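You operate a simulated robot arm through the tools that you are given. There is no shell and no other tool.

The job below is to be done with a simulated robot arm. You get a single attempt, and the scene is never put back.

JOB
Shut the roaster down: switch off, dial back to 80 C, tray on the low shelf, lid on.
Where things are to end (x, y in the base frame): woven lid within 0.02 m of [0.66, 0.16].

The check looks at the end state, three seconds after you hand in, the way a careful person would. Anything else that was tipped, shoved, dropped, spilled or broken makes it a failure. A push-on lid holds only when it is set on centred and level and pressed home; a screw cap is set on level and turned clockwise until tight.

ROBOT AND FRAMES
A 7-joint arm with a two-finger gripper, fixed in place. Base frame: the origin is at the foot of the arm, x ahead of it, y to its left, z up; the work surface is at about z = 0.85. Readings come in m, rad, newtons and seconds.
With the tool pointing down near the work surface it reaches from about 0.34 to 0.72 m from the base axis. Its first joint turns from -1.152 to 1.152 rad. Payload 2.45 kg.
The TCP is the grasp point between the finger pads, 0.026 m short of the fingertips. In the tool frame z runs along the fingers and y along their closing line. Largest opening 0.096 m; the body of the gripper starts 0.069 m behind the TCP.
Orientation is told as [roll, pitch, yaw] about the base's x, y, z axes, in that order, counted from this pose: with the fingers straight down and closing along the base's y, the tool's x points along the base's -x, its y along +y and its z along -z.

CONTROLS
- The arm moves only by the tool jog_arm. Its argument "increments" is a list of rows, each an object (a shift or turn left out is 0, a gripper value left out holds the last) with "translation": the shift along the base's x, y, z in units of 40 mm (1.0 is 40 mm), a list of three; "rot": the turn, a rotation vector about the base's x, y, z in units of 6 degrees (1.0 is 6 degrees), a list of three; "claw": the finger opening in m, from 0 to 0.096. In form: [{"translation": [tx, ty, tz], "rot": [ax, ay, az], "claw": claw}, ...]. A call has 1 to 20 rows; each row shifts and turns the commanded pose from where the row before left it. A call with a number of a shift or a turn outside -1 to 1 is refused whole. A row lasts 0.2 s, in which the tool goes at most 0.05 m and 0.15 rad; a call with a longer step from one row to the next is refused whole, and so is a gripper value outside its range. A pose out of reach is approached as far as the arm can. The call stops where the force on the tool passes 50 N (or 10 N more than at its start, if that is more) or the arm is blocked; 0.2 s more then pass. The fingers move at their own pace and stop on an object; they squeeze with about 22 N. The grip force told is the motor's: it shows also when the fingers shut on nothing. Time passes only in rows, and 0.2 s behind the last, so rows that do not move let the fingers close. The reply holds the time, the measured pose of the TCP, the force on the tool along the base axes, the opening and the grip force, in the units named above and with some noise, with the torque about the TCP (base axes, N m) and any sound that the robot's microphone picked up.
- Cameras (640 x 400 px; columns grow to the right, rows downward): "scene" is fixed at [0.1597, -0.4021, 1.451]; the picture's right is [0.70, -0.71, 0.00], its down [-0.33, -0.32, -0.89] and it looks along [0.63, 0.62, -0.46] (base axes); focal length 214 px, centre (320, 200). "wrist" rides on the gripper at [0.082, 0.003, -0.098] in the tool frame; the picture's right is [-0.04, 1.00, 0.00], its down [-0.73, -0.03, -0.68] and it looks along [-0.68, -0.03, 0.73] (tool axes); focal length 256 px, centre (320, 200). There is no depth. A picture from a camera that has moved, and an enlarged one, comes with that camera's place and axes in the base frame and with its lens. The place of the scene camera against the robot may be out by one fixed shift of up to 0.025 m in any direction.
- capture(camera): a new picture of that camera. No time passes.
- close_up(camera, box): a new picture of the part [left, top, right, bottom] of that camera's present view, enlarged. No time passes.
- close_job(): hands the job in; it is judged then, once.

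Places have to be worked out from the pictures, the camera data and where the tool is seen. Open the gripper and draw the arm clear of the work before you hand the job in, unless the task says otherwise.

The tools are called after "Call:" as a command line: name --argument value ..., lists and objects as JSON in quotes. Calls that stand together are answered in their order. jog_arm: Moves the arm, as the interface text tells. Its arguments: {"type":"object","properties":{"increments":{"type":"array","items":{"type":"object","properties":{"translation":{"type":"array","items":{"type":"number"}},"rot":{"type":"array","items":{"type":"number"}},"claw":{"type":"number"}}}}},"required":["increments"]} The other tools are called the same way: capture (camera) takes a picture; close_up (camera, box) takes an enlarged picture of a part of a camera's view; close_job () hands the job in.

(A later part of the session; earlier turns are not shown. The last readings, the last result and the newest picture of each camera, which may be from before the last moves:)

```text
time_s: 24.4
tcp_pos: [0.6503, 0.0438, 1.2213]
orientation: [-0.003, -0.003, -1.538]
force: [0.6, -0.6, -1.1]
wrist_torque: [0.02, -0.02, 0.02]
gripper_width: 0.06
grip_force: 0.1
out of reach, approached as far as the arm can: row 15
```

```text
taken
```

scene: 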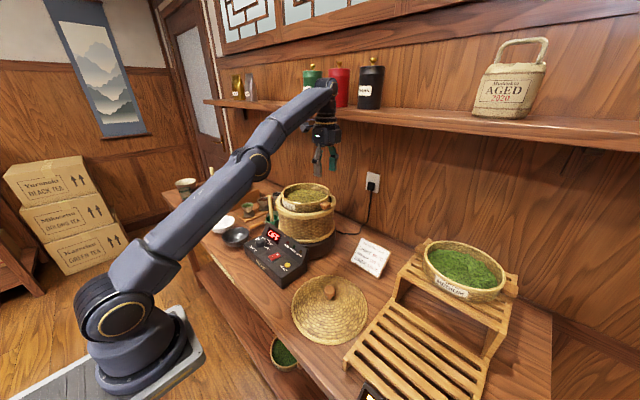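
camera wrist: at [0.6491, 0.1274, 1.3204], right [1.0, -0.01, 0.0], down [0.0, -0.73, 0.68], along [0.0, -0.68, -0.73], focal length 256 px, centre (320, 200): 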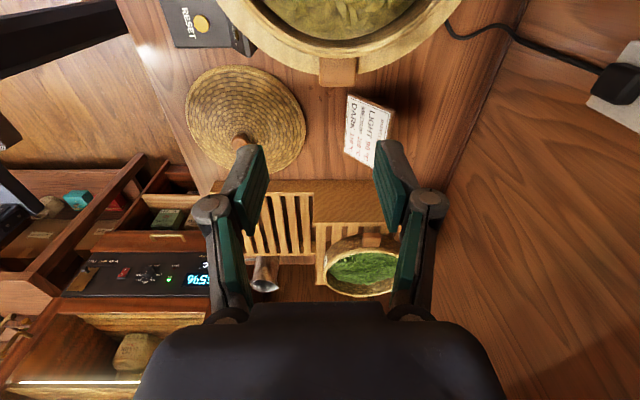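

The arm hit its reach limit at this height (r≈0.652 at z 1.22), so I must stay lower when at that radius. The picture shows the −y handle at about x 0.65–0.68, y 0.042–0.067; I'll zoom in to refine.

Call:
close_up --camera "wrist" --box '[260, 0, 420, 100]'

Call:
close_up --camera "scene" --box '[265, 130, 375, 220]'

```text
4.00 times, centred on (340, 50) of wrist
camera zoom: at [0.6491, 0.1274, 1.3204], right [1.0, -0.01, 0.0], down [0.0, -0.73, 0.68], along [0.0, -0.68, -0.73], focal length 1024 px, centre (240, 800)
```

zoom: 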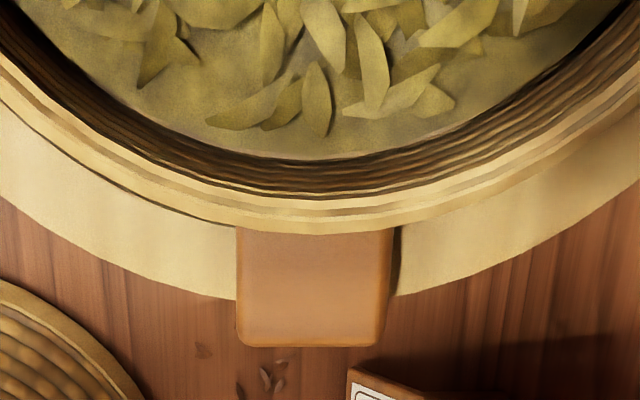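

```text
4.44 times, centred on (320, 175) of scene
camera zoom: at [0.1597, -0.4021, 1.451], right [0.7, -0.71, 0.0], down [-0.33, -0.32, -0.89], along [0.63, 0.62, -0.46], focal length 953 px, centre (320, 311)
```

zoom: 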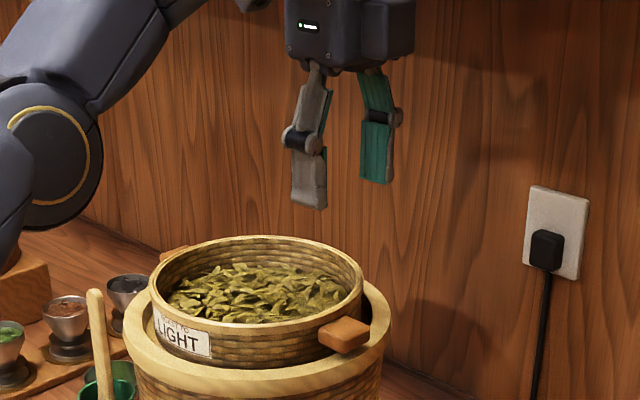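

Handle centre is x≈0.664, y≈0.043–0.07, width ≈0.034 m in x. I'll come down to 1.14 first, where there is reach margin, and check the actual pose.

Call:
jog_arm --increments '[{"translation": [0, 0, -0.5], "claw": 0.06}, {"translation": [0, 0, -0.7]}, {"translation": [0, 0, -0.7]}, {"translation": [0, 0, -0.2]}, {"translation": [0, 0, 0]}]'

Call:
capture --camera "wrist"

Call:
close_up --camera "scene" --box '[265, 150, 365, 230]'

```text
time_s: 25.6
tcp_pos: [0.6468, 0.0457, 1.1364]
orientation: [0.0, -0.004, -1.57]
force: [0.8, -0.1, 0.0]
wrist_torque: [-0.03, 0.03, 0.02]
gripper_width: 0.0598
grip_force: 0.0
```

```text
taken
camera wrist: at [0.6501, 0.1278, 1.2363], right [1.0, -0.04, 0.0], down [-0.03, -0.73, 0.68], along [-0.03, -0.68, -0.73], focal length 256 px, centre (320, 200)
```

wrist: 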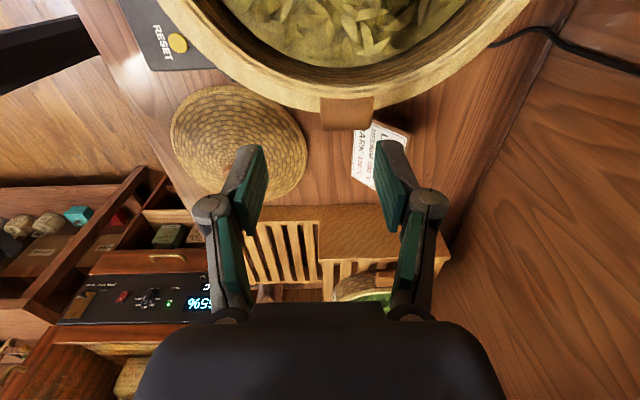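

```text
5.00 times, centred on (315, 190) of scene
camera zoom: at [0.1597, -0.4021, 1.451], right [0.7, -0.71, 0.0], down [-0.33, -0.32, -0.89], along [0.63, 0.62, -0.46], focal length 1072 px, centre (345, 250)
```

zoom: 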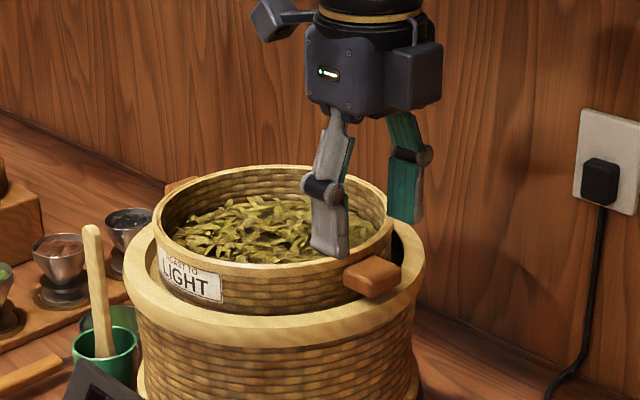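

Triangulating with the two views puts the handle top at ≈[0.664, 0.057, 1.081]. I shift over it and descend to z 1.10 for a check.

Call:
jog_arm --increments '[{"translation": [0.22, 0.13, -0.2]}, {"translation": [0.21, 0.13, -0.2]}, {"translation": [0, 0, -0.3]}, {"translation": [0, 0, -0.2]}, {"translation": [0, 0, 0]}]'

Call:
capture --camera "wrist"

Call:
close_up --camera "scene" --box '[285, 170, 365, 230]'

```text
time_s: 26.9
tcp_pos: [0.6647, 0.0556, 1.0983]
orientation: [0.001, -0.004, -1.57]
force: [-0.7, -0.2, -0.1]
wrist_torque: [-0.01, 0.04, 0.0]
gripper_width: 0.0601
grip_force: 0.1
```

```text
taken
camera wrist: at [0.6679, 0.1384, 1.198], right [1.0, -0.04, 0.0], down [-0.03, -0.73, 0.68], along [-0.03, -0.68, -0.73], focal length 256 px, centre (320, 200)
```

wrist: 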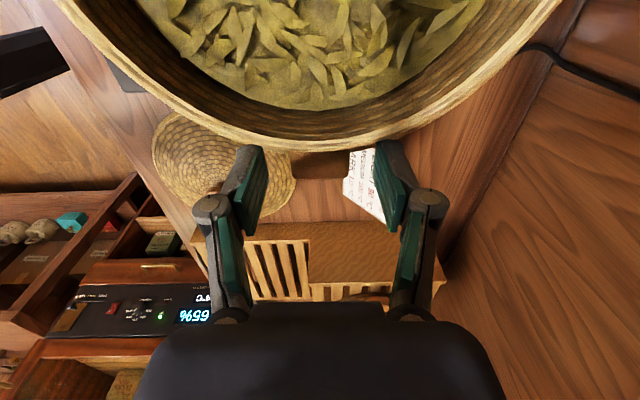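

```text
6.67 times, centred on (325, 200) of scene
camera zoom: at [0.1597, -0.4021, 1.451], right [0.7, -0.71, 0.0], down [-0.33, -0.32, -0.89], along [0.63, 0.62, -0.46], focal length 1430 px, centre (287, 200)
```

zoom: 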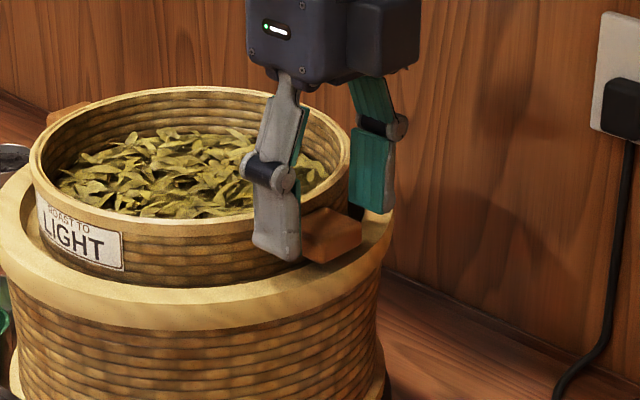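

Call:
close_up --camera "scene" --box '[310, 190, 350, 220]'

Call:
close_up --camera "wrist" --box '[240, 100, 420, 220]'

```text
13.33 times, centred on (330, 205) of scene
camera zoom: at [0.1597, -0.4021, 1.451], right [0.7, -0.71, 0.0], down [-0.33, -0.32, -0.89], along [0.63, 0.62, -0.46], focal length 2860 px, centre (187, 133)
```

zoom: 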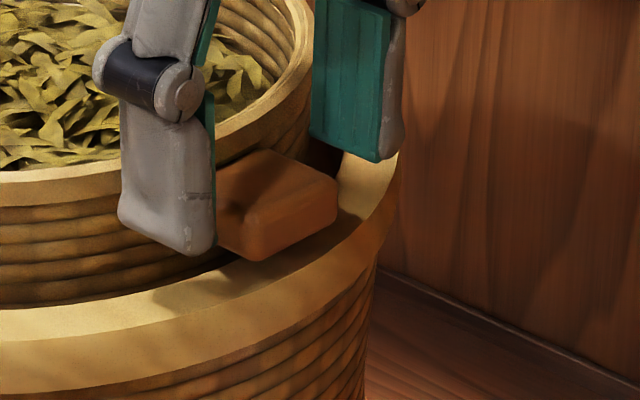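

```text
3.33 times, centred on (330, 160) of wrist
camera zoom: at [0.6679, 0.1384, 1.198], right [1.0, -0.04, 0.0], down [-0.03, -0.73, 0.68], along [-0.03, -0.68, -0.73], focal length 853 px, centre (287, 333)
```

zoom: 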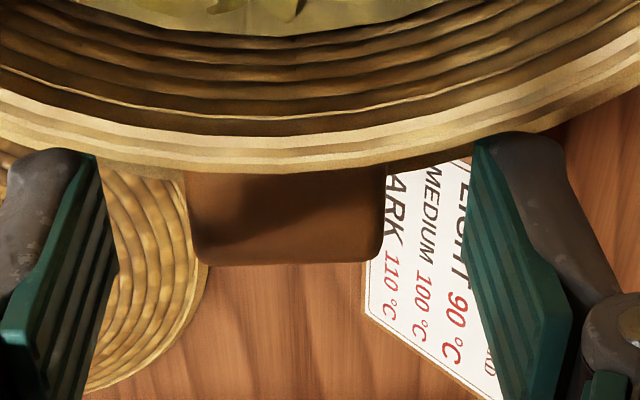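

Fingers straddle the handle, centred in x; the handle spans roughly z 1.065–1.081 with the ring lower at ~1.054. I'll lower about 13 mm and close on it.

Call:
jog_arm --increments '[{"translation": [0, 0, -0.17]}, {"translation": [0, 0.02, -0.16]}, {"translation": [0, 0, 0]}, {"claw": 0.04}, {"claw": 0.03}, {"claw": 0.02}, {"claw": 0.02}, {"claw": 0.02}]'

Call:
close_up --camera "scene" --box '[295, 180, 355, 225]'

Call:
capture --camera "wrist"

```text
time_s: 28.6
tcp_pos: [0.6646, 0.0565, 1.0856]
orientation: [0.0, -0.003, -1.57]
force: [0.2, 0.7, 0.7]
wrist_torque: [0.04, -0.02, -0.06]
gripper_width: 0.0333
grip_force: 21.8
```

```text
8.89 times, centred on (325, 202) of scene
camera zoom: at [0.1597, -0.4021, 1.451], right [0.7, -0.71, 0.0], down [-0.33, -0.32, -0.89], along [0.63, 0.62, -0.46], focal length 1906 px, centre (276, 178)
```

zoom: 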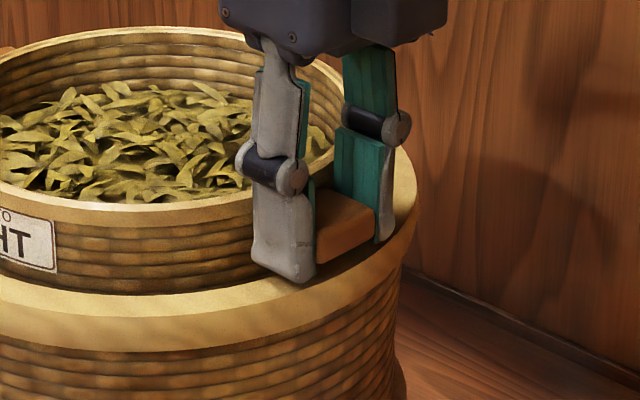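

```text
taken
camera wrist: at [0.667, 0.1393, 1.1854], right [1.0, -0.04, 0.0], down [-0.03, -0.73, 0.68], along [-0.03, -0.68, -0.73], focal length 256 px, centre (320, 200)
```

wrist: 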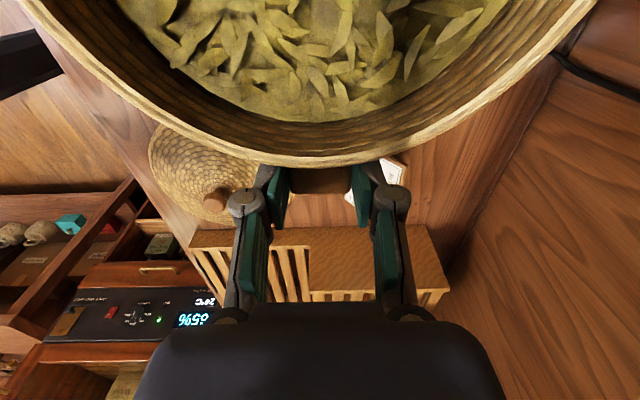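

The handle is gripped (0.033 m, 22 N). I test-lift by 6 mm and read the load and tilt.

Call:
jog_arm --increments '[{"translation": [0, 0, 0.05]}, {"translation": [0, 0, 0.05]}, {"translation": [0, 0, 0.05]}, {"translation": [0, 0, 0]}, {"translation": [0, 0, 0]}]'

Call:
close_up --camera "scene" --box '[265, 170, 365, 230]'

Call:
capture --camera "wrist"

```text
time_s: 29.9
tcp_pos: [0.6642, 0.0571, 1.0918]
orientation: [-0.001, -0.002, -1.569]
force: [0.7, -0.3, -1.4]
wrist_torque: [-0.16, -0.02, 0.01]
gripper_width: 0.0331
grip_force: 22.2
```

```text
6.40 times, centred on (315, 200) of scene
camera zoom: at [0.1597, -0.4021, 1.451], right [0.7, -0.71, 0.0], down [-0.33, -0.32, -0.89], along [0.63, 0.62, -0.46], focal length 1373 px, centre (352, 200)
```

zoom: 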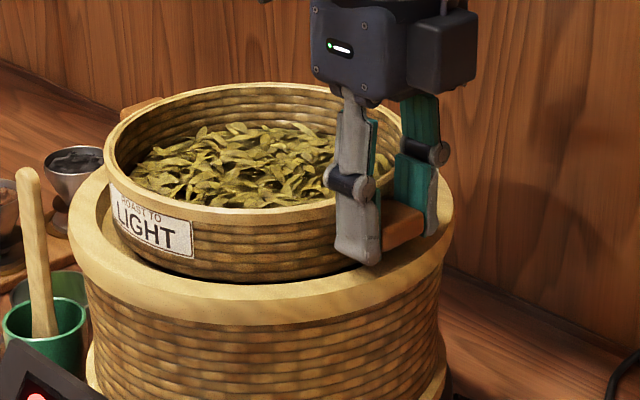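

```text
taken
camera wrist: at [0.6672, 0.1394, 1.1915], right [1.0, -0.04, 0.0], down [-0.03, -0.73, 0.68], along [-0.03, -0.68, -0.73], focal length 256 px, centre (320, 200)
```

wrist: 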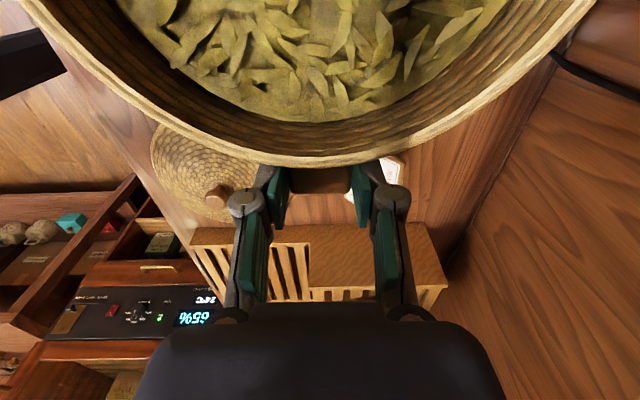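

Load is only ~1.4 N and 0.16 N·m, and the tray hasn't shifted in the wrist view. I continue lifting slowly to clear the ring.

Call:
jog_arm --increments '[{"translation": [0, 0, 0.12]}, {"translation": [0, 0, 0.15]}, {"translation": [0, 0, 0.15]}, {"translation": [0, 0, 0.15]}, {"translation": [0, 0, 0]}]'

Call:
close_up --camera "scene" --box '[255, 150, 365, 230]'

Call:
capture --camera "wrist"

```text
time_s: 31.1
tcp_pos: [0.6648, 0.0562, 1.1142]
orientation: [-0.001, -0.003, -1.571]
force: [-0.5, 0.7, -1.8]
wrist_torque: [-0.15, -0.01, 0.01]
gripper_width: 0.0331
grip_force: 21.9
```

```text
5.00 times, centred on (310, 190) of scene
camera zoom: at [0.1597, -0.4021, 1.451], right [0.7, -0.71, 0.0], down [-0.33, -0.32, -0.89], along [0.63, 0.62, -0.46], focal length 1072 px, centre (370, 250)
```

zoom: 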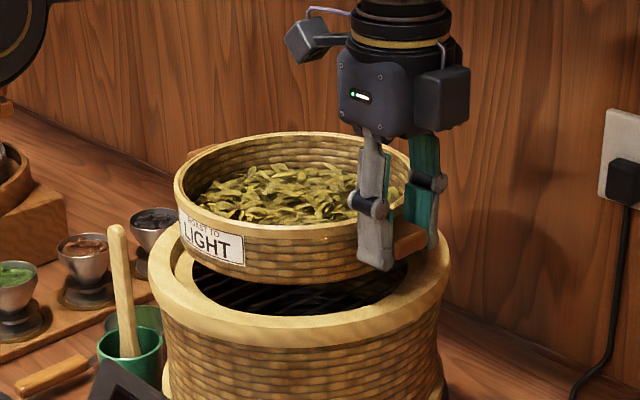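

```text
taken
camera wrist: at [0.6678, 0.1394, 1.215], right [1.0, -0.04, 0.0], down [-0.03, -0.73, 0.68], along [-0.03, -0.68, -0.73], focal length 256 px, centre (320, 200)
```

wrist: 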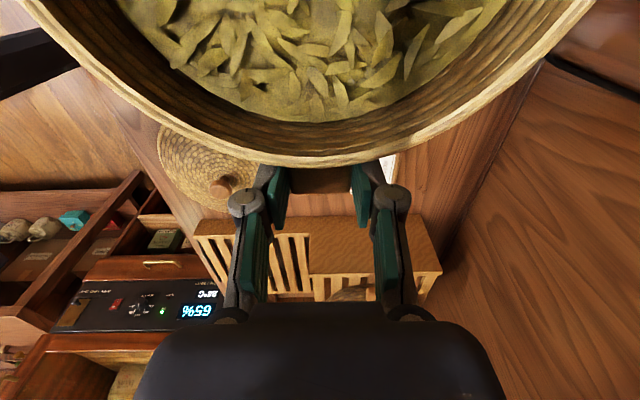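

The tray is clear and level (~0.18 kg). I raise it a little more and draw it back toward the robot over the console.

Call:
jog_arm --increments '[{"translation": [0, 0, 0.25]}, {"translation": [0, 0, 0.3]}, {"translation": [-0.2, 0, 0.05]}, {"translation": [-0.4, 0, 0.1]}, {"translation": [-0.5, -0.1, 0.1]}, {"translation": [-0.5, -0.3, 0]}, {"translation": [-0.5, -0.5, 0]}, {"translation": [-0.3, -0.5, 0]}, {"translation": [-0.1, -0.3, 0]}, {"translation": [0, 0, 0]}]'

Call:
capture --camera "wrist"

Call:
capture --camera "scene"

```text
time_s: 33.2
tcp_pos: [0.5637, -0.0136, 1.1506]
orientation: [0.0, -0.005, -1.57]
force: [0.2, -0.4, -1.6]
wrist_torque: [-0.21, 0.0, 0.03]
gripper_width: 0.0334
grip_force: 22.3
```

```text
taken
camera wrist: at [0.5669, 0.0697, 1.2504], right [1.0, -0.04, 0.0], down [-0.03, -0.73, 0.68], along [-0.03, -0.68, -0.73], focal length 256 px, centre (320, 200)
```

wrist: 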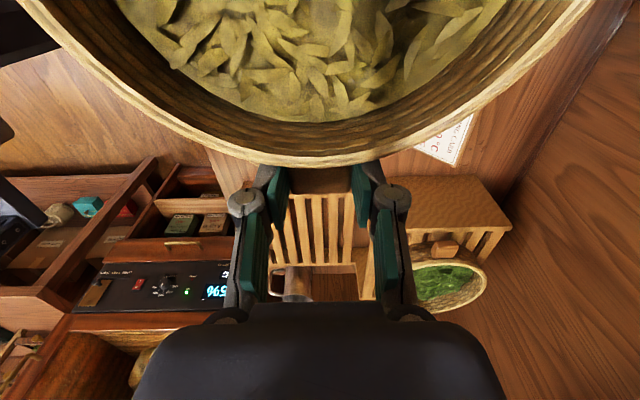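

```text
taken
```

scene: 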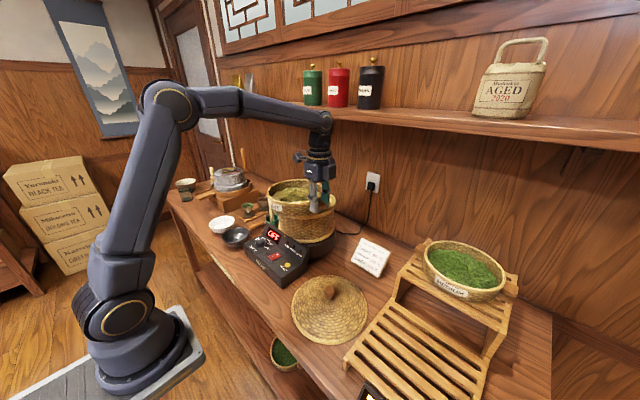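

The tray rides steadily. I carry it across toward the rack, staying at about z 1.13 and then lowering slightly.

Call:
jog_arm --increments '[{"translation": [-0.05, -0.4, 0]}, {"translation": [-0.1, -0.7, 0]}, {"translation": [-0.13, -0.8, 0]}, {"translation": [-0.13, -0.8, -0.05]}, {"translation": [-0.13, -0.8, -0.05]}, {"translation": [-0.13, -0.8, -0.1]}, {"translation": [-0.13, -0.8, -0.1]}, {"translation": [-0.13, -0.8, -0.1]}, {"translation": [-0.13, -0.8, -0.1]}, {"translation": [-0.13, -0.8, -0.1]}, {"translation": [-0.1, -0.7, -0.1]}, {"translation": [-0.05, -0.5, -0.1]}, {"translation": [0, -0.3, 0]}, {"translation": [0, 0, 0]}]'

Call:
capture --camera "wrist"

Call:
capture --camera "scene"

```text
time_s: 36.2
tcp_pos: [0.5117, -0.3699, 1.1149]
orientation: [-0.001, -0.004, -1.568]
force: [-0.8, 0.0, -1.5]
wrist_torque: [-0.17, -0.02, 0.0]
gripper_width: 0.0332
grip_force: 21.5
```

```text
taken
camera wrist: at [0.5142, -0.2878, 1.2141], right [1.0, -0.04, 0.0], down [-0.03, -0.73, 0.68], along [-0.03, -0.68, -0.73], focal length 256 px, centre (320, 200)
```

wrist: 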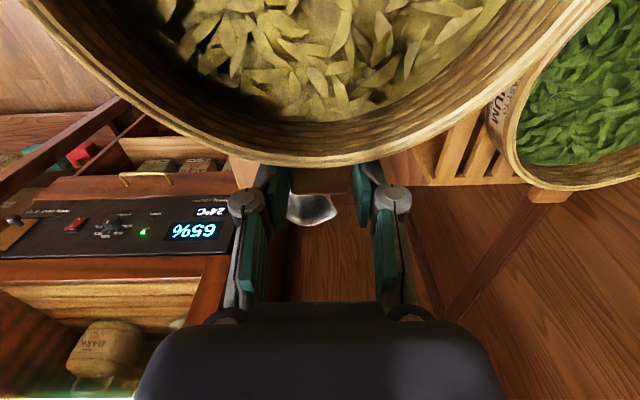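

```text
taken
```

scene: 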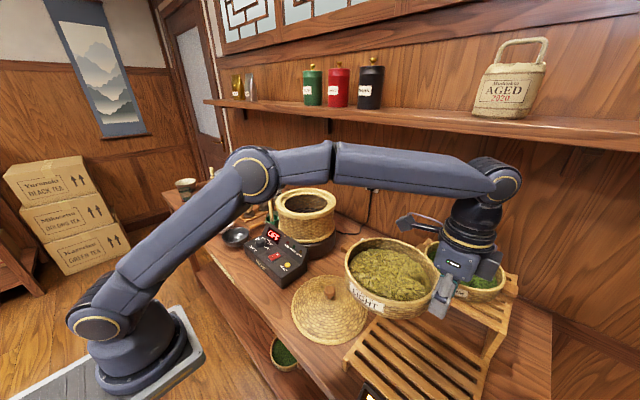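

The tray is over the rack's front, clear of the MEDIUM tray (its rim at x≥0.65) and of the pitcher. I bring it to TCP y≈−0.466 while lowering to ~1.03.

Call:
jog_arm --increments '[{"translation": [0, -0.3, -0.2]}, {"translation": [0, -0.5, -0.4]}, {"translation": [0, -0.6, -0.5]}, {"translation": [0, -0.6, -0.5]}, {"translation": [0, -0.4, -0.4]}, {"translation": [0, 0, -0.1]}, {"translation": [0, 0, 0]}]'

Call:
capture --camera "wrist"

Call:
close_up --camera "scene" --box '[320, 200, 540, 400]'

```text
time_s: 37.9
tcp_pos: [0.5078, -0.4628, 1.0299]
orientation: [0.001, -0.004, -1.57]
force: [0.2, -0.3, -2.1]
wrist_torque: [-0.15, 0.0, 0.02]
gripper_width: 0.0332
grip_force: 22.2
out of reach, approached as far as the arm can: row 5
```

```text
taken
camera wrist: at [0.5112, -0.3802, 1.1302], right [1.0, -0.04, 0.0], down [-0.03, -0.73, 0.68], along [-0.03, -0.68, -0.73], focal length 256 px, centre (320, 200)
```

wrist: 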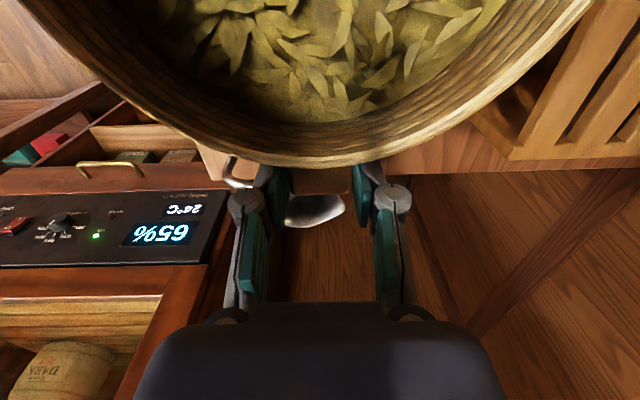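

```text
2.00 times, centred on (430, 300) of scene
camera zoom: at [0.1597, -0.4021, 1.451], right [0.7, -0.71, 0.0], down [-0.33, -0.32, -0.89], along [0.63, 0.62, -0.46], focal length 429 px, centre (100, 0)
```

zoom: 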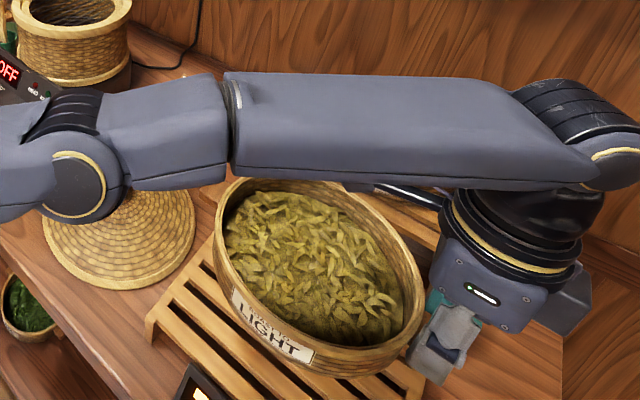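

I'm at TCP [0.508, −0.463, 1.03], so the tray centre is ≈[0.508, −0.359], right over the low shelf. I lower it toward the slats.

Call:
jog_arm --increments '[{"translation": [0, 0, -0.3]}, {"translation": [0, 0, -0.4]}, {"translation": [0, 0, -0.4]}, {"translation": [0, 0, -0.4]}, {"translation": [0, 0, -0.3]}, {"translation": [0, 0, 0]}]'

Call:
capture --camera "wrist"

Call:
close_up --camera "scene" --box '[320, 220, 540, 400]'

```text
time_s: 39.2
tcp_pos: [0.5083, -0.464, 0.958]
orientation: [0.0, -0.004, -1.568]
force: [-0.4, -0.1, -2.4]
wrist_torque: [-0.15, 0.0, 0.01]
gripper_width: 0.0332
grip_force: 22.2
```

```text
taken
camera wrist: at [0.5109, -0.3809, 1.0569], right [1.0, -0.04, 0.0], down [-0.03, -0.73, 0.68], along [-0.03, -0.68, -0.73], focal length 256 px, centre (320, 200)
```

wrist: 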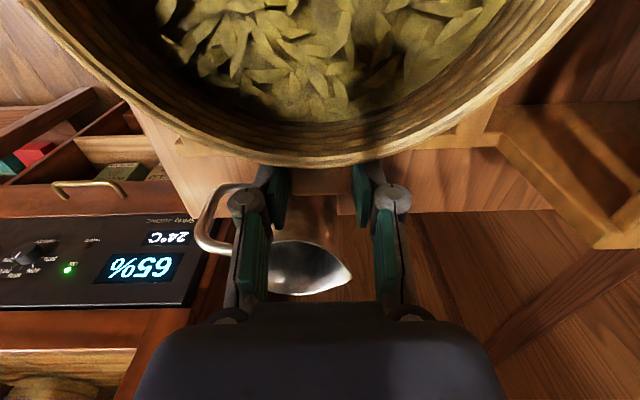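

```text
2.22 times, centred on (430, 310) of scene
camera zoom: at [0.1597, -0.4021, 1.451], right [0.7, -0.71, 0.0], down [-0.33, -0.32, -0.89], along [0.63, 0.62, -0.46], focal length 477 px, centre (76, -44)
```

zoom: 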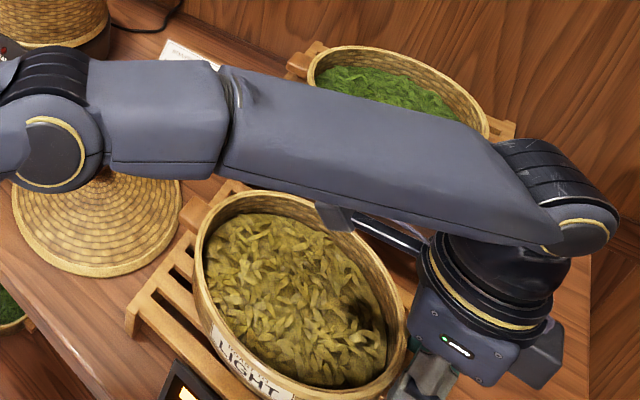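

Tray centre ≈[0.508, −0.36]; the shelf spans x≈0.405–0.626, y≈−0.25…−0.48. I nudge 5 mm in +x and lower in small steps, watching for the load to go off the tool.

Call:
jog_arm --increments '[{"translation": [0.06, 0, -0.1]}, {"translation": [0.06, 0, -0.1]}, {"translation": [0, 0, -0.1]}, {"translation": [0, 0, -0.1]}, {"translation": [0, 0, -0.1]}, {"translation": [0, 0, 0]}]'

Call:
close_up --camera "scene" --box '[320, 220, 540, 400]'

```text
time_s: 40.6
tcp_pos: [0.5135, -0.4642, 0.9378]
orientation: [0.002, -0.004, -1.571]
force: [0.3, -0.3, 2.4]
wrist_torque: [0.64, 0.0, 0.08]
gripper_width: 0.033
grip_force: 21.8
```

```text
2.22 times, centred on (430, 310) of scene
camera zoom: at [0.1596, -0.4021, 1.451], right [0.7, -0.71, 0.0], down [-0.33, -0.32, -0.89], along [0.63, 0.62, -0.46], focal length 477 px, centre (76, -44)
```

zoom: 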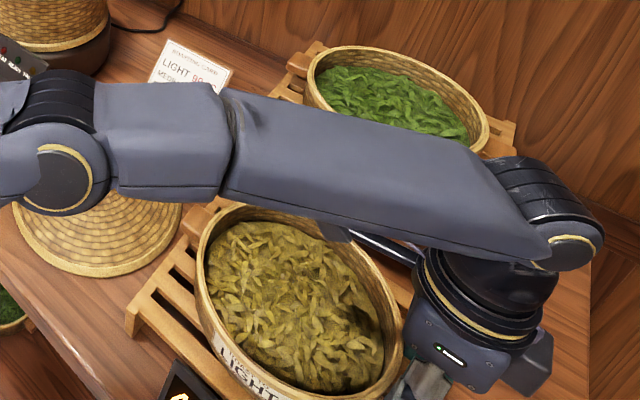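

Contact: force went to +2.4 N with a torque showing the far (+y) edge touching first. I lower another 2 mm gently to seat the near side.

Call:
jog_arm --increments '[{"translation": [0, 0, -0.03]}, {"translation": [0, 0, -0.03]}, {"translation": [0, 0, 0]}]'

Call:
capture --camera "wrist"

```text
time_s: 41.5
tcp_pos: [0.5136, -0.4654, 0.9372]
orientation: [0.001, -0.007, -1.569]
force: [-1.6, 0.2, 15.1]
wrist_torque: [0.18, 0.04, 0.03]
gripper_width: 0.0333
grip_force: 22.2
```

```text
taken
camera wrist: at [0.5162, -0.382, 1.0361], right [1.0, -0.04, 0.0], down [-0.03, -0.73, 0.68], along [-0.02, -0.68, -0.73], focal length 256 px, centre (320, 200)
```

wrist: 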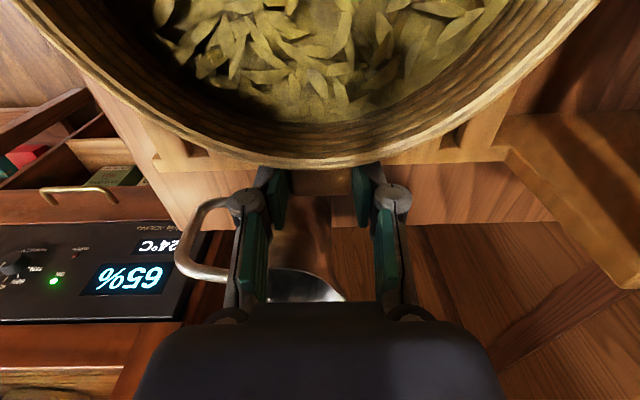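

Now 15 N with little torque, so the tray base is seated on both sides. I ease off the preload and open the fingers.

Call:
jog_arm --increments '[{"translation": [0, 0, 0.03]}, {"translation": [0, 0, 0]}, {"claw": 0.045}, {"claw": 0.06}, {"claw": 0.06}, {"claw": 0.06}]'

Call:
capture --camera "wrist"

```text
time_s: 42.9
tcp_pos: [0.5136, -0.4638, 0.9368]
orientation: [0.001, -0.003, -1.57]
force: [-0.4, 0.6, -0.4]
wrist_torque: [-0.05, -0.01, -0.02]
gripper_width: 0.0599
grip_force: 0.1
```

```text
taken
camera wrist: at [0.5161, -0.3815, 1.0357], right [1.0, -0.04, 0.0], down [-0.03, -0.73, 0.68], along [-0.03, -0.68, -0.73], focal length 256 px, centre (320, 200)
```

wrist: 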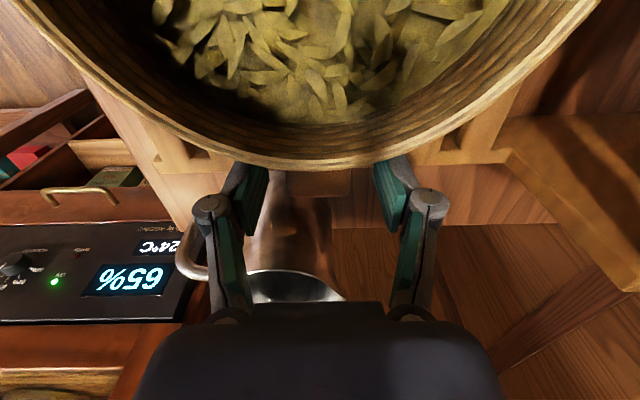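

Released; the tray stayed put. I lift straight up and then back away over the rack.

Call:
jog_arm --increments '[{"translation": [0, 0, 0.3]}, {"translation": [0, 0, 0.7]}, {"translation": [0, 0, 0.8]}, {"translation": [-0.3, 0.3, 0.8]}, {"translation": [-0.6, 0.5, 0.8]}, {"translation": [-0.6, 0.6, 0.8]}, {"translation": [-0.6, 0.6, 0.6]}, {"translation": [0, 0.6, 0]}, {"translation": [0, 0.6, 0]}, {"translation": [0, 0, 0]}]'

Call:
capture --camera "scene"

Call:
close_up --camera "scene" --box '[320, 220, 540, 400]'

Call:
capture --camera "wrist"

```text
time_s: 45.0
tcp_pos: [0.4307, -0.3368, 1.1296]
orientation: [0.0, -0.004, -1.571]
force: [-0.8, -0.4, -0.1]
wrist_torque: [-0.04, 0.0, -0.01]
gripper_width: 0.0598
grip_force: 0.1
```

```text
taken
```

scene: 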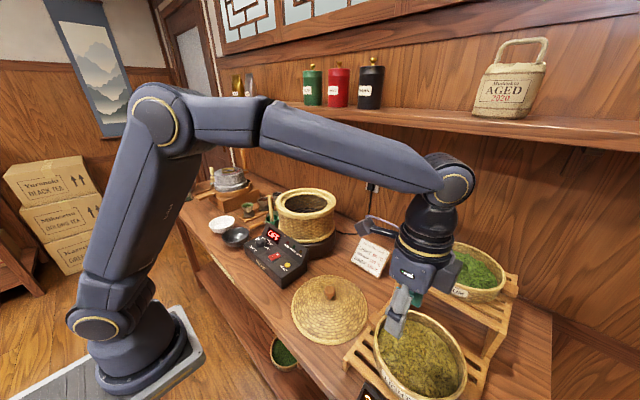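

```text
2.22 times, centred on (430, 310) of scene
camera zoom: at [0.1597, -0.4021, 1.451], right [0.7, -0.71, 0.0], down [-0.33, -0.32, -0.89], along [0.63, 0.62, -0.46], focal length 477 px, centre (76, -44)
```

zoom: 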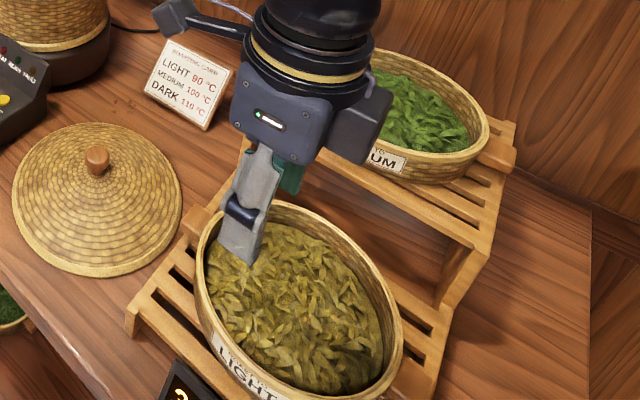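

```text
taken
camera wrist: at [0.4337, -0.2532, 1.2288], right [1.0, -0.04, 0.0], down [-0.03, -0.73, 0.68], along [-0.03, -0.68, -0.73], focal length 256 px, centre (320, 200)
```

wrist: 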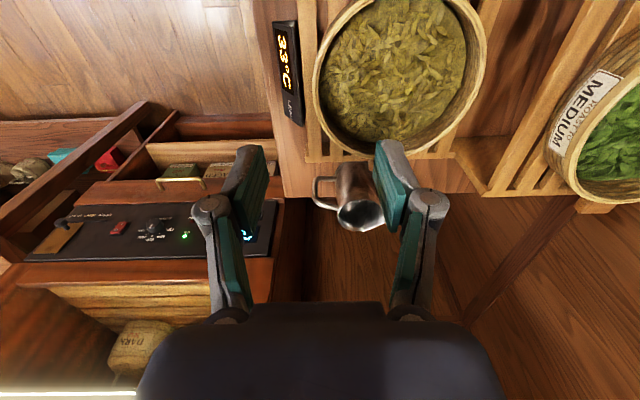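

The LIGHT tray sits on the low shelf (the LEAF display lit up with a reading). Now the lid: I return yaw to 0 and hover over its knob at ≈[0.503, −0.113].

Call:
jog_arm --increments '[{"translation": [0.12, 0.373, 0], "rot": [0, 0, 1]}, {"translation": [0.12, 0.373, 0], "rot": [0, 0, 1]}, {"translation": [0.12, 0.373, 0], "rot": [0, 0, 1]}, {"translation": [0.12, 0.373, 0], "rot": [0, 0, 1]}, {"translation": [0.12, 0.373, 0], "rot": [0, 0, 1]}, {"translation": [0.12, 0.373, 0], "rot": [0, 0, 1]}, {"translation": [0.12, 0.373, 0], "rot": [0, 0, 1]}, {"translation": [0.12, 0.373, 0], "rot": [0, 0, 1]}, {"translation": [0.12, 0.373, 0], "rot": [0, 0, 1]}, {"translation": [0.12, 0.373, 0], "rot": [0, 0, 1]}, {"translation": [0.12, 0.373, 0], "rot": [0, 0, 1]}, {"translation": [0.12, 0.373, -0.3], "rot": [0, 0, 1]}, {"translation": [0.12, 0.373, -0.4], "rot": [0, 0, 1]}, {"translation": [0.12, 0.373, -0.4], "rot": [0, 0, 1]}, {"translation": [0.12, 0.373, -0.2], "rot": [0, 0, 1]}, {"translation": [0, 0, 0], "claw": 0.06}]'

Call:
capture --camera "wrist"

Call:
capture --camera "scene"

```text
time_s: 48.5
tcp_pos: [0.4995, -0.1142, 1.0767]
orientation: [0.001, -0.005, 0.003]
force: [-0.3, 0.9, 0.2]
wrist_torque: [0.0, 0.01, -0.02]
gripper_width: 0.06
grip_force: 0.0
```

```text
taken
camera wrist: at [0.4173, -0.1093, 1.1762], right [0.04, 1.0, 0.0], down [0.73, -0.03, 0.68], along [0.68, -0.03, -0.73], focal length 256 px, centre (320, 200)
```

wrist: 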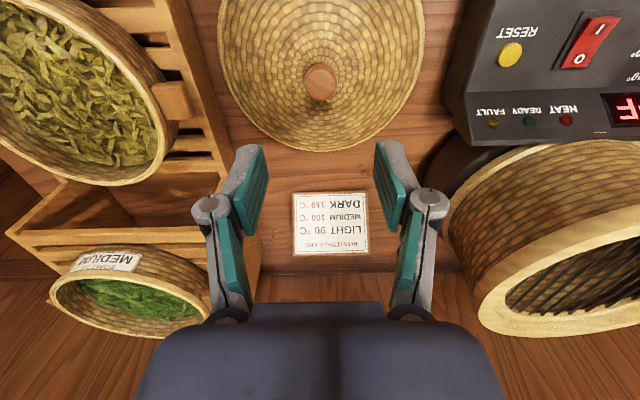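

```text
taken
```

scene: 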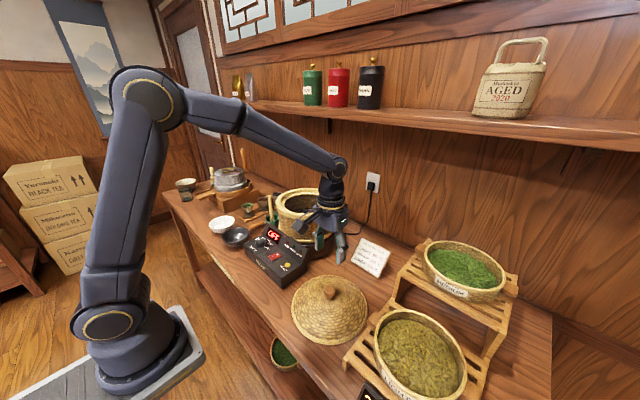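

Call:
close_up --camera "scene" --box '[330, 225, 530, 400]'

Call:
close_up --camera "wrist" --box '[240, 30, 400, 130]'

Call:
close_up --camera "scene" --box '[280, 260, 380, 350]'

Call:
close_up --camera "wrist" --box '[0, 0, 220, 200]'

```text
2.29 times, centred on (430, 312) of scene
camera zoom: at [0.1597, -0.4021, 1.451], right [0.7, -0.71, 0.0], down [-0.33, -0.32, -0.89], along [0.63, 0.62, -0.46], focal length 490 px, centre (69, -57)
```

zoom: 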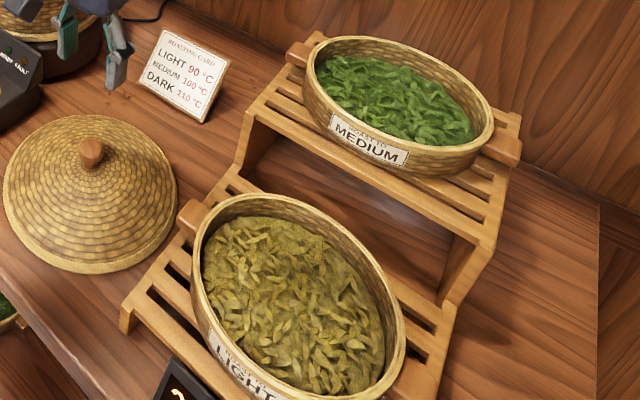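

```text
4.00 times, centred on (320, 80) of wrist
camera zoom: at [0.4173, -0.1093, 1.1762], right [0.04, 1.0, 0.0], down [0.73, -0.03, 0.68], along [0.68, -0.03, -0.73], focal length 1024 px, centre (320, 680)
```

zoom: 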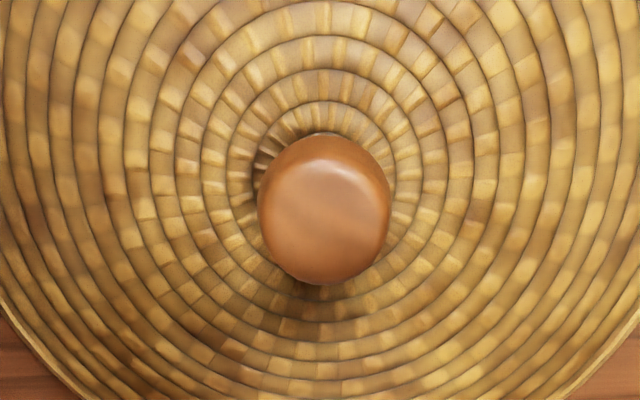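

```text
4.44 times, centred on (330, 305) of scene
camera zoom: at [0.1597, -0.4021, 1.451], right [0.7, -0.71, 0.0], down [-0.33, -0.32, -0.89], along [0.63, 0.62, -0.46], focal length 953 px, centre (276, -267)
```

zoom: 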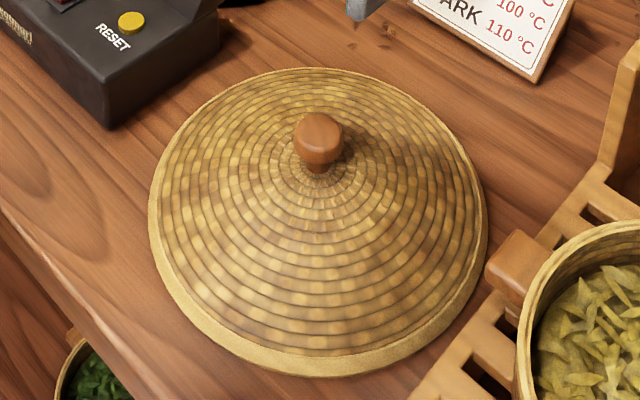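

```text
2.00 times, centred on (110, 100) of wrist
camera zoom: at [0.4173, -0.1093, 1.1762], right [0.04, 1.0, 0.0], down [0.73, -0.03, 0.68], along [0.68, -0.03, -0.73], focal length 512 px, centre (740, 400)
```

zoom: 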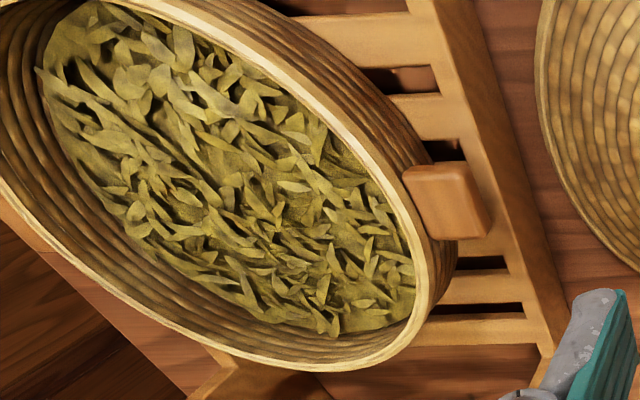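

The knob's centre is ≈[0.5026, −0.1126, 0.917], diameter 0.032. Before picking up the lid I'll look at the empty basket ring to fix its centre precisely.

Call:
jog_arm --increments '[{"translation": [0, 0.9, 0.45]}, {"translation": [0, 0.9, 0.45]}, {"translation": [0, 0.9, 0.45]}, {"translation": [0, 0.9, 0.45]}, {"translation": [0, 0.9, 0.45]}, {"translation": [0, 0.9, 0.45]}, {"translation": [0, 0.9, 0.4]}, {"translation": [0, 0.55, 0]}, {"translation": [0, 0, 0]}]'

Call:
capture --camera "wrist"

Call:
close_up --camera "wrist" --box '[220, 80, 420, 260]'

Call:
close_up --camera "scene" --box '[260, 180, 350, 250]'

```text
time_s: 50.5
tcp_pos: [0.5012, 0.1587, 1.1993]
orientation: [0.0, -0.003, 0.0]
force: [-0.3, -0.6, -0.5]
wrist_torque: [0.0, 0.01, 0.0]
gripper_width: 0.0599
grip_force: 0.1
```

```text
taken
camera wrist: at [0.4191, 0.1626, 1.2989], right [0.04, 1.0, 0.0], down [0.73, -0.03, 0.68], along [0.68, -0.03, -0.73], focal length 256 px, centre (320, 200)
```

wrist: 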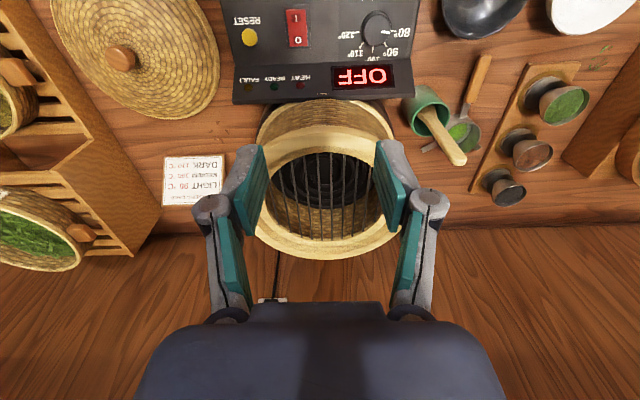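

```text
2.22 times, centred on (320, 170) of wrist
camera zoom: at [0.4191, 0.1626, 1.2989], right [0.04, 1.0, 0.0], down [0.73, -0.03, 0.68], along [0.68, -0.03, -0.73], focal length 569 px, centre (320, 267)
```

zoom: 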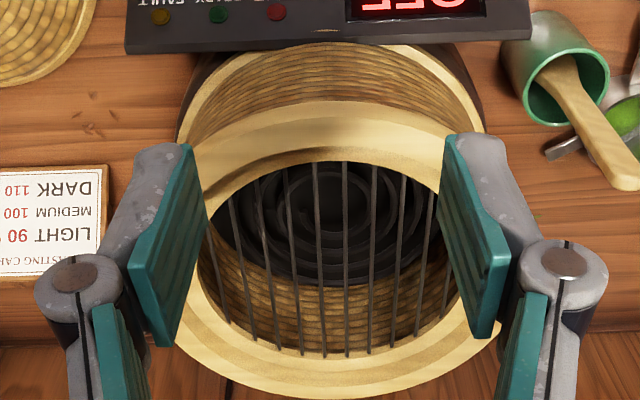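

```text
5.71 times, centred on (305, 215) of scene
camera zoom: at [0.1597, -0.4021, 1.451], right [0.7, -0.71, 0.0], down [-0.33, -0.32, -0.89], along [0.63, 0.62, -0.46], focal length 1226 px, centre (406, 114)
```

zoom: 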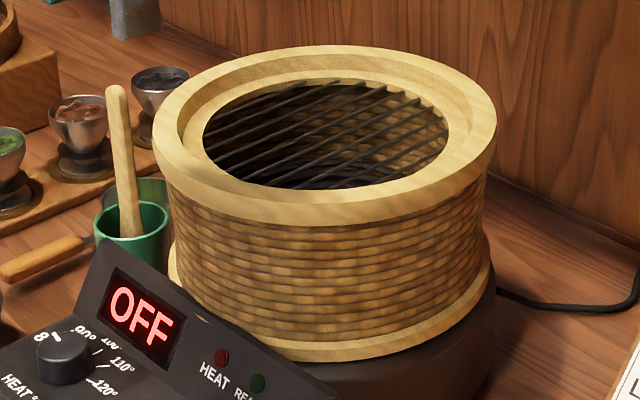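

The empty ring is centred at ≈[0.661, 0.160], outer radius ≈0.118, top z≈1.054, the same size as the lid. Since r=0.68 at z≈1.13 is near the reach limit, I'll pick the lid with the tool pitched ~10° outward and keep that tilt when placing it. First I return above the knob with the tilt.

Call:
jog_arm --increments '[{"translation": [0, -0.96, -0.6]}, {"translation": [0, -0.96, -0.6]}, {"translation": [0, -0.96, -0.6]}, {"translation": [0, -0.96, -0.6]}, {"translation": [0, -0.96, -0.6]}, {"translation": [0, -0.96, -0.6]}, {"translation": [0.03, -0.96, -0.6]}, {"translation": [0, -0.063, -0.4], "rot": [0, -0.5, 0]}, {"translation": [0, 0, 0], "rot": [0, -0.6, 0]}, {"translation": [0, 0, 0], "rot": [0, -0.567, 0]}, {"translation": [0, 0, 0]}]'

Call:
capture --camera "wrist"

Call:
close_up --camera "scene" --box '[270, 230, 390, 350]'

```text
time_s: 52.9
tcp_pos: [0.5018, -0.1107, 1.0166]
orientation: [0.002, -0.178, 0.003]
force: [0.5, 0.6, 0.5]
wrist_torque: [0.05, -0.02, -0.02]
gripper_width: 0.06
grip_force: 0.0
```

```text
taken
camera wrist: at [0.4035, -0.1071, 1.1008], right [0.04, 1.0, 0.01], down [0.6, -0.03, 0.8], along [0.8, -0.03, -0.6], focal length 256 px, centre (320, 200)
```

wrist: 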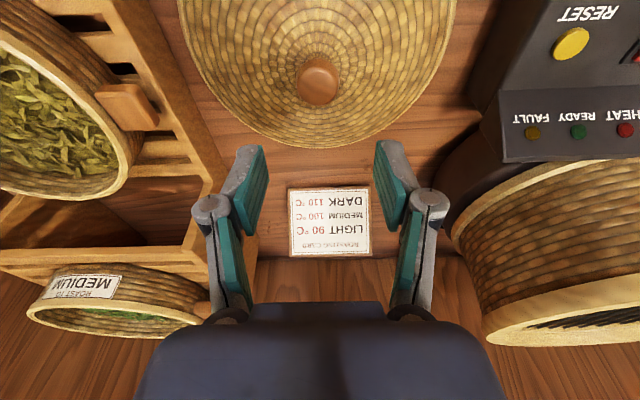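

```text
3.33 times, centred on (330, 290) of scene
camera zoom: at [0.1597, -0.4021, 1.451], right [0.7, -0.71, 0.0], down [-0.33, -0.32, -0.89], along [0.63, 0.62, -0.46], focal length 715 px, centre (287, -100)
```

zoom: 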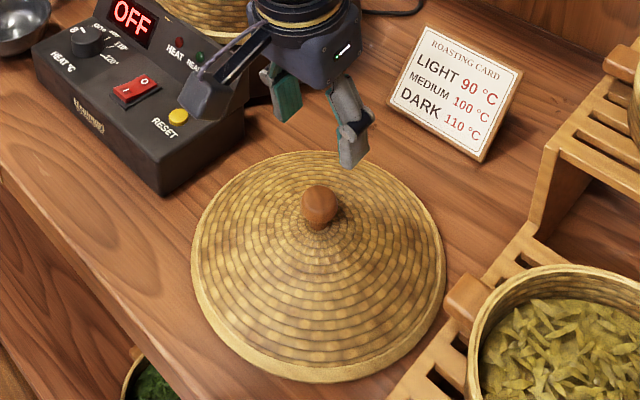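

Tilt is in (pitch −0.178) and the knob again resolves to [0.5027, −0.112]. I descend to straddle it.

Call:
jog_arm --increments '[{"translation": [0.02, -0.03, -0.6]}, {"translation": [0, 0, -0.6]}, {"translation": [0, 0, -0.5]}, {"translation": [0, 0, -0.2]}, {"translation": [0, 0, 0]}]'

Call:
capture --camera "wrist"

Call:
close_up --camera "scene" --box '[290, 250, 370, 310]'

```text
time_s: 54.0
tcp_pos: [0.5035, -0.112, 0.9406]
orientation: [-0.001, -0.178, 0.0]
force: [-0.6, 1.3, 0.3]
wrist_torque: [0.0, -0.04, 0.03]
gripper_width: 0.0601
grip_force: 0.0
```

```text
taken
camera wrist: at [0.4049, -0.1075, 1.0245], right [0.04, 1.0, 0.01], down [0.6, -0.03, 0.8], along [0.8, -0.03, -0.6], focal length 256 px, centre (320, 200)
```

wrist: 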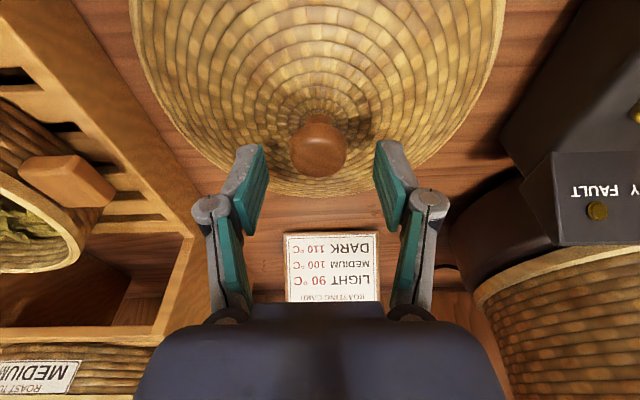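

```text
6.67 times, centred on (330, 280) of scene
camera zoom: at [0.1597, -0.4021, 1.451], right [0.7, -0.71, 0.0], down [-0.33, -0.32, -0.89], along [0.63, 0.62, -0.46], focal length 1430 px, centre (253, -333)
```

zoom: 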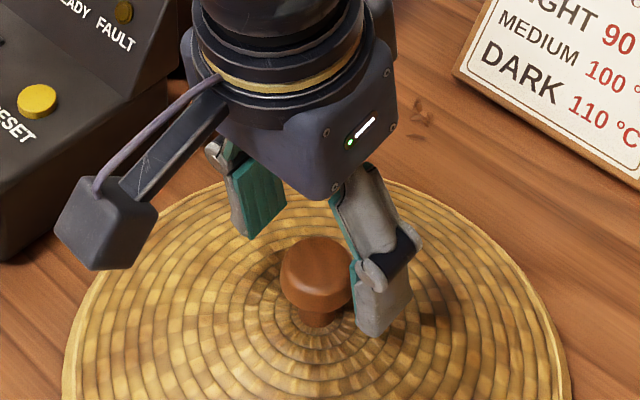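

The knob is centred between the fingers. I lower another ~14 mm and close gently on the cap.

Call:
jog_arm --increments '[{"translation": [0, 0, -0.2]}, {"translation": [0, 0, -0.15]}, {"translation": [0, 0, 0]}, {"claw": 0.045}, {"claw": 0.035}, {"claw": 0.025}, {"claw": 0.02}, {"claw": 0.02}]'

Call:
capture --camera "wrist"

Call:
close_up --camera "scene" --box '[290, 250, 370, 310]'

```text
time_s: 55.9
tcp_pos: [0.5039, -0.1114, 0.9261]
orientation: [0.0, -0.178, 0.001]
force: [-0.1, -1.0, 0.1]
wrist_torque: [0.0, -0.01, -0.04]
gripper_width: 0.0327
grip_force: 21.7
```

```text
taken
camera wrist: at [0.406, -0.1078, 1.0108], right [0.04, 1.0, 0.01], down [0.6, -0.03, 0.8], along [0.8, -0.03, -0.6], focal length 256 px, centre (320, 200)
```

wrist: 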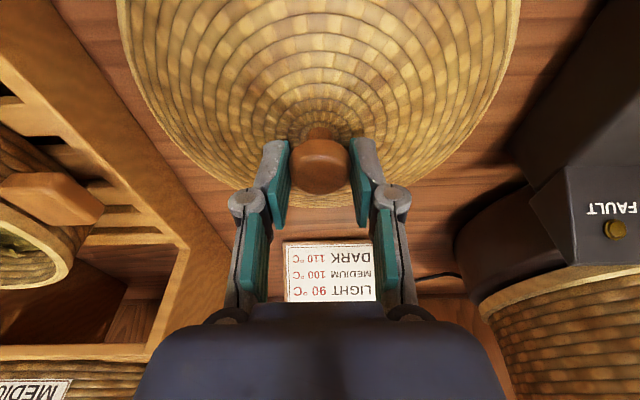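

```text
6.67 times, centred on (330, 280) of scene
camera zoom: at [0.1597, -0.4021, 1.451], right [0.7, -0.71, 0.0], down [-0.33, -0.32, -0.89], along [0.63, 0.62, -0.46], focal length 1430 px, centre (253, -333)
```

zoom: 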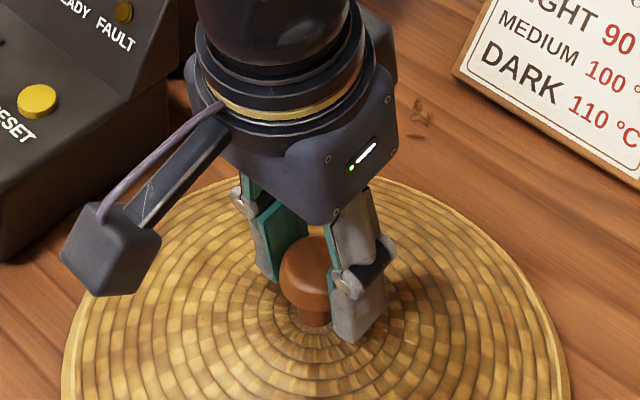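

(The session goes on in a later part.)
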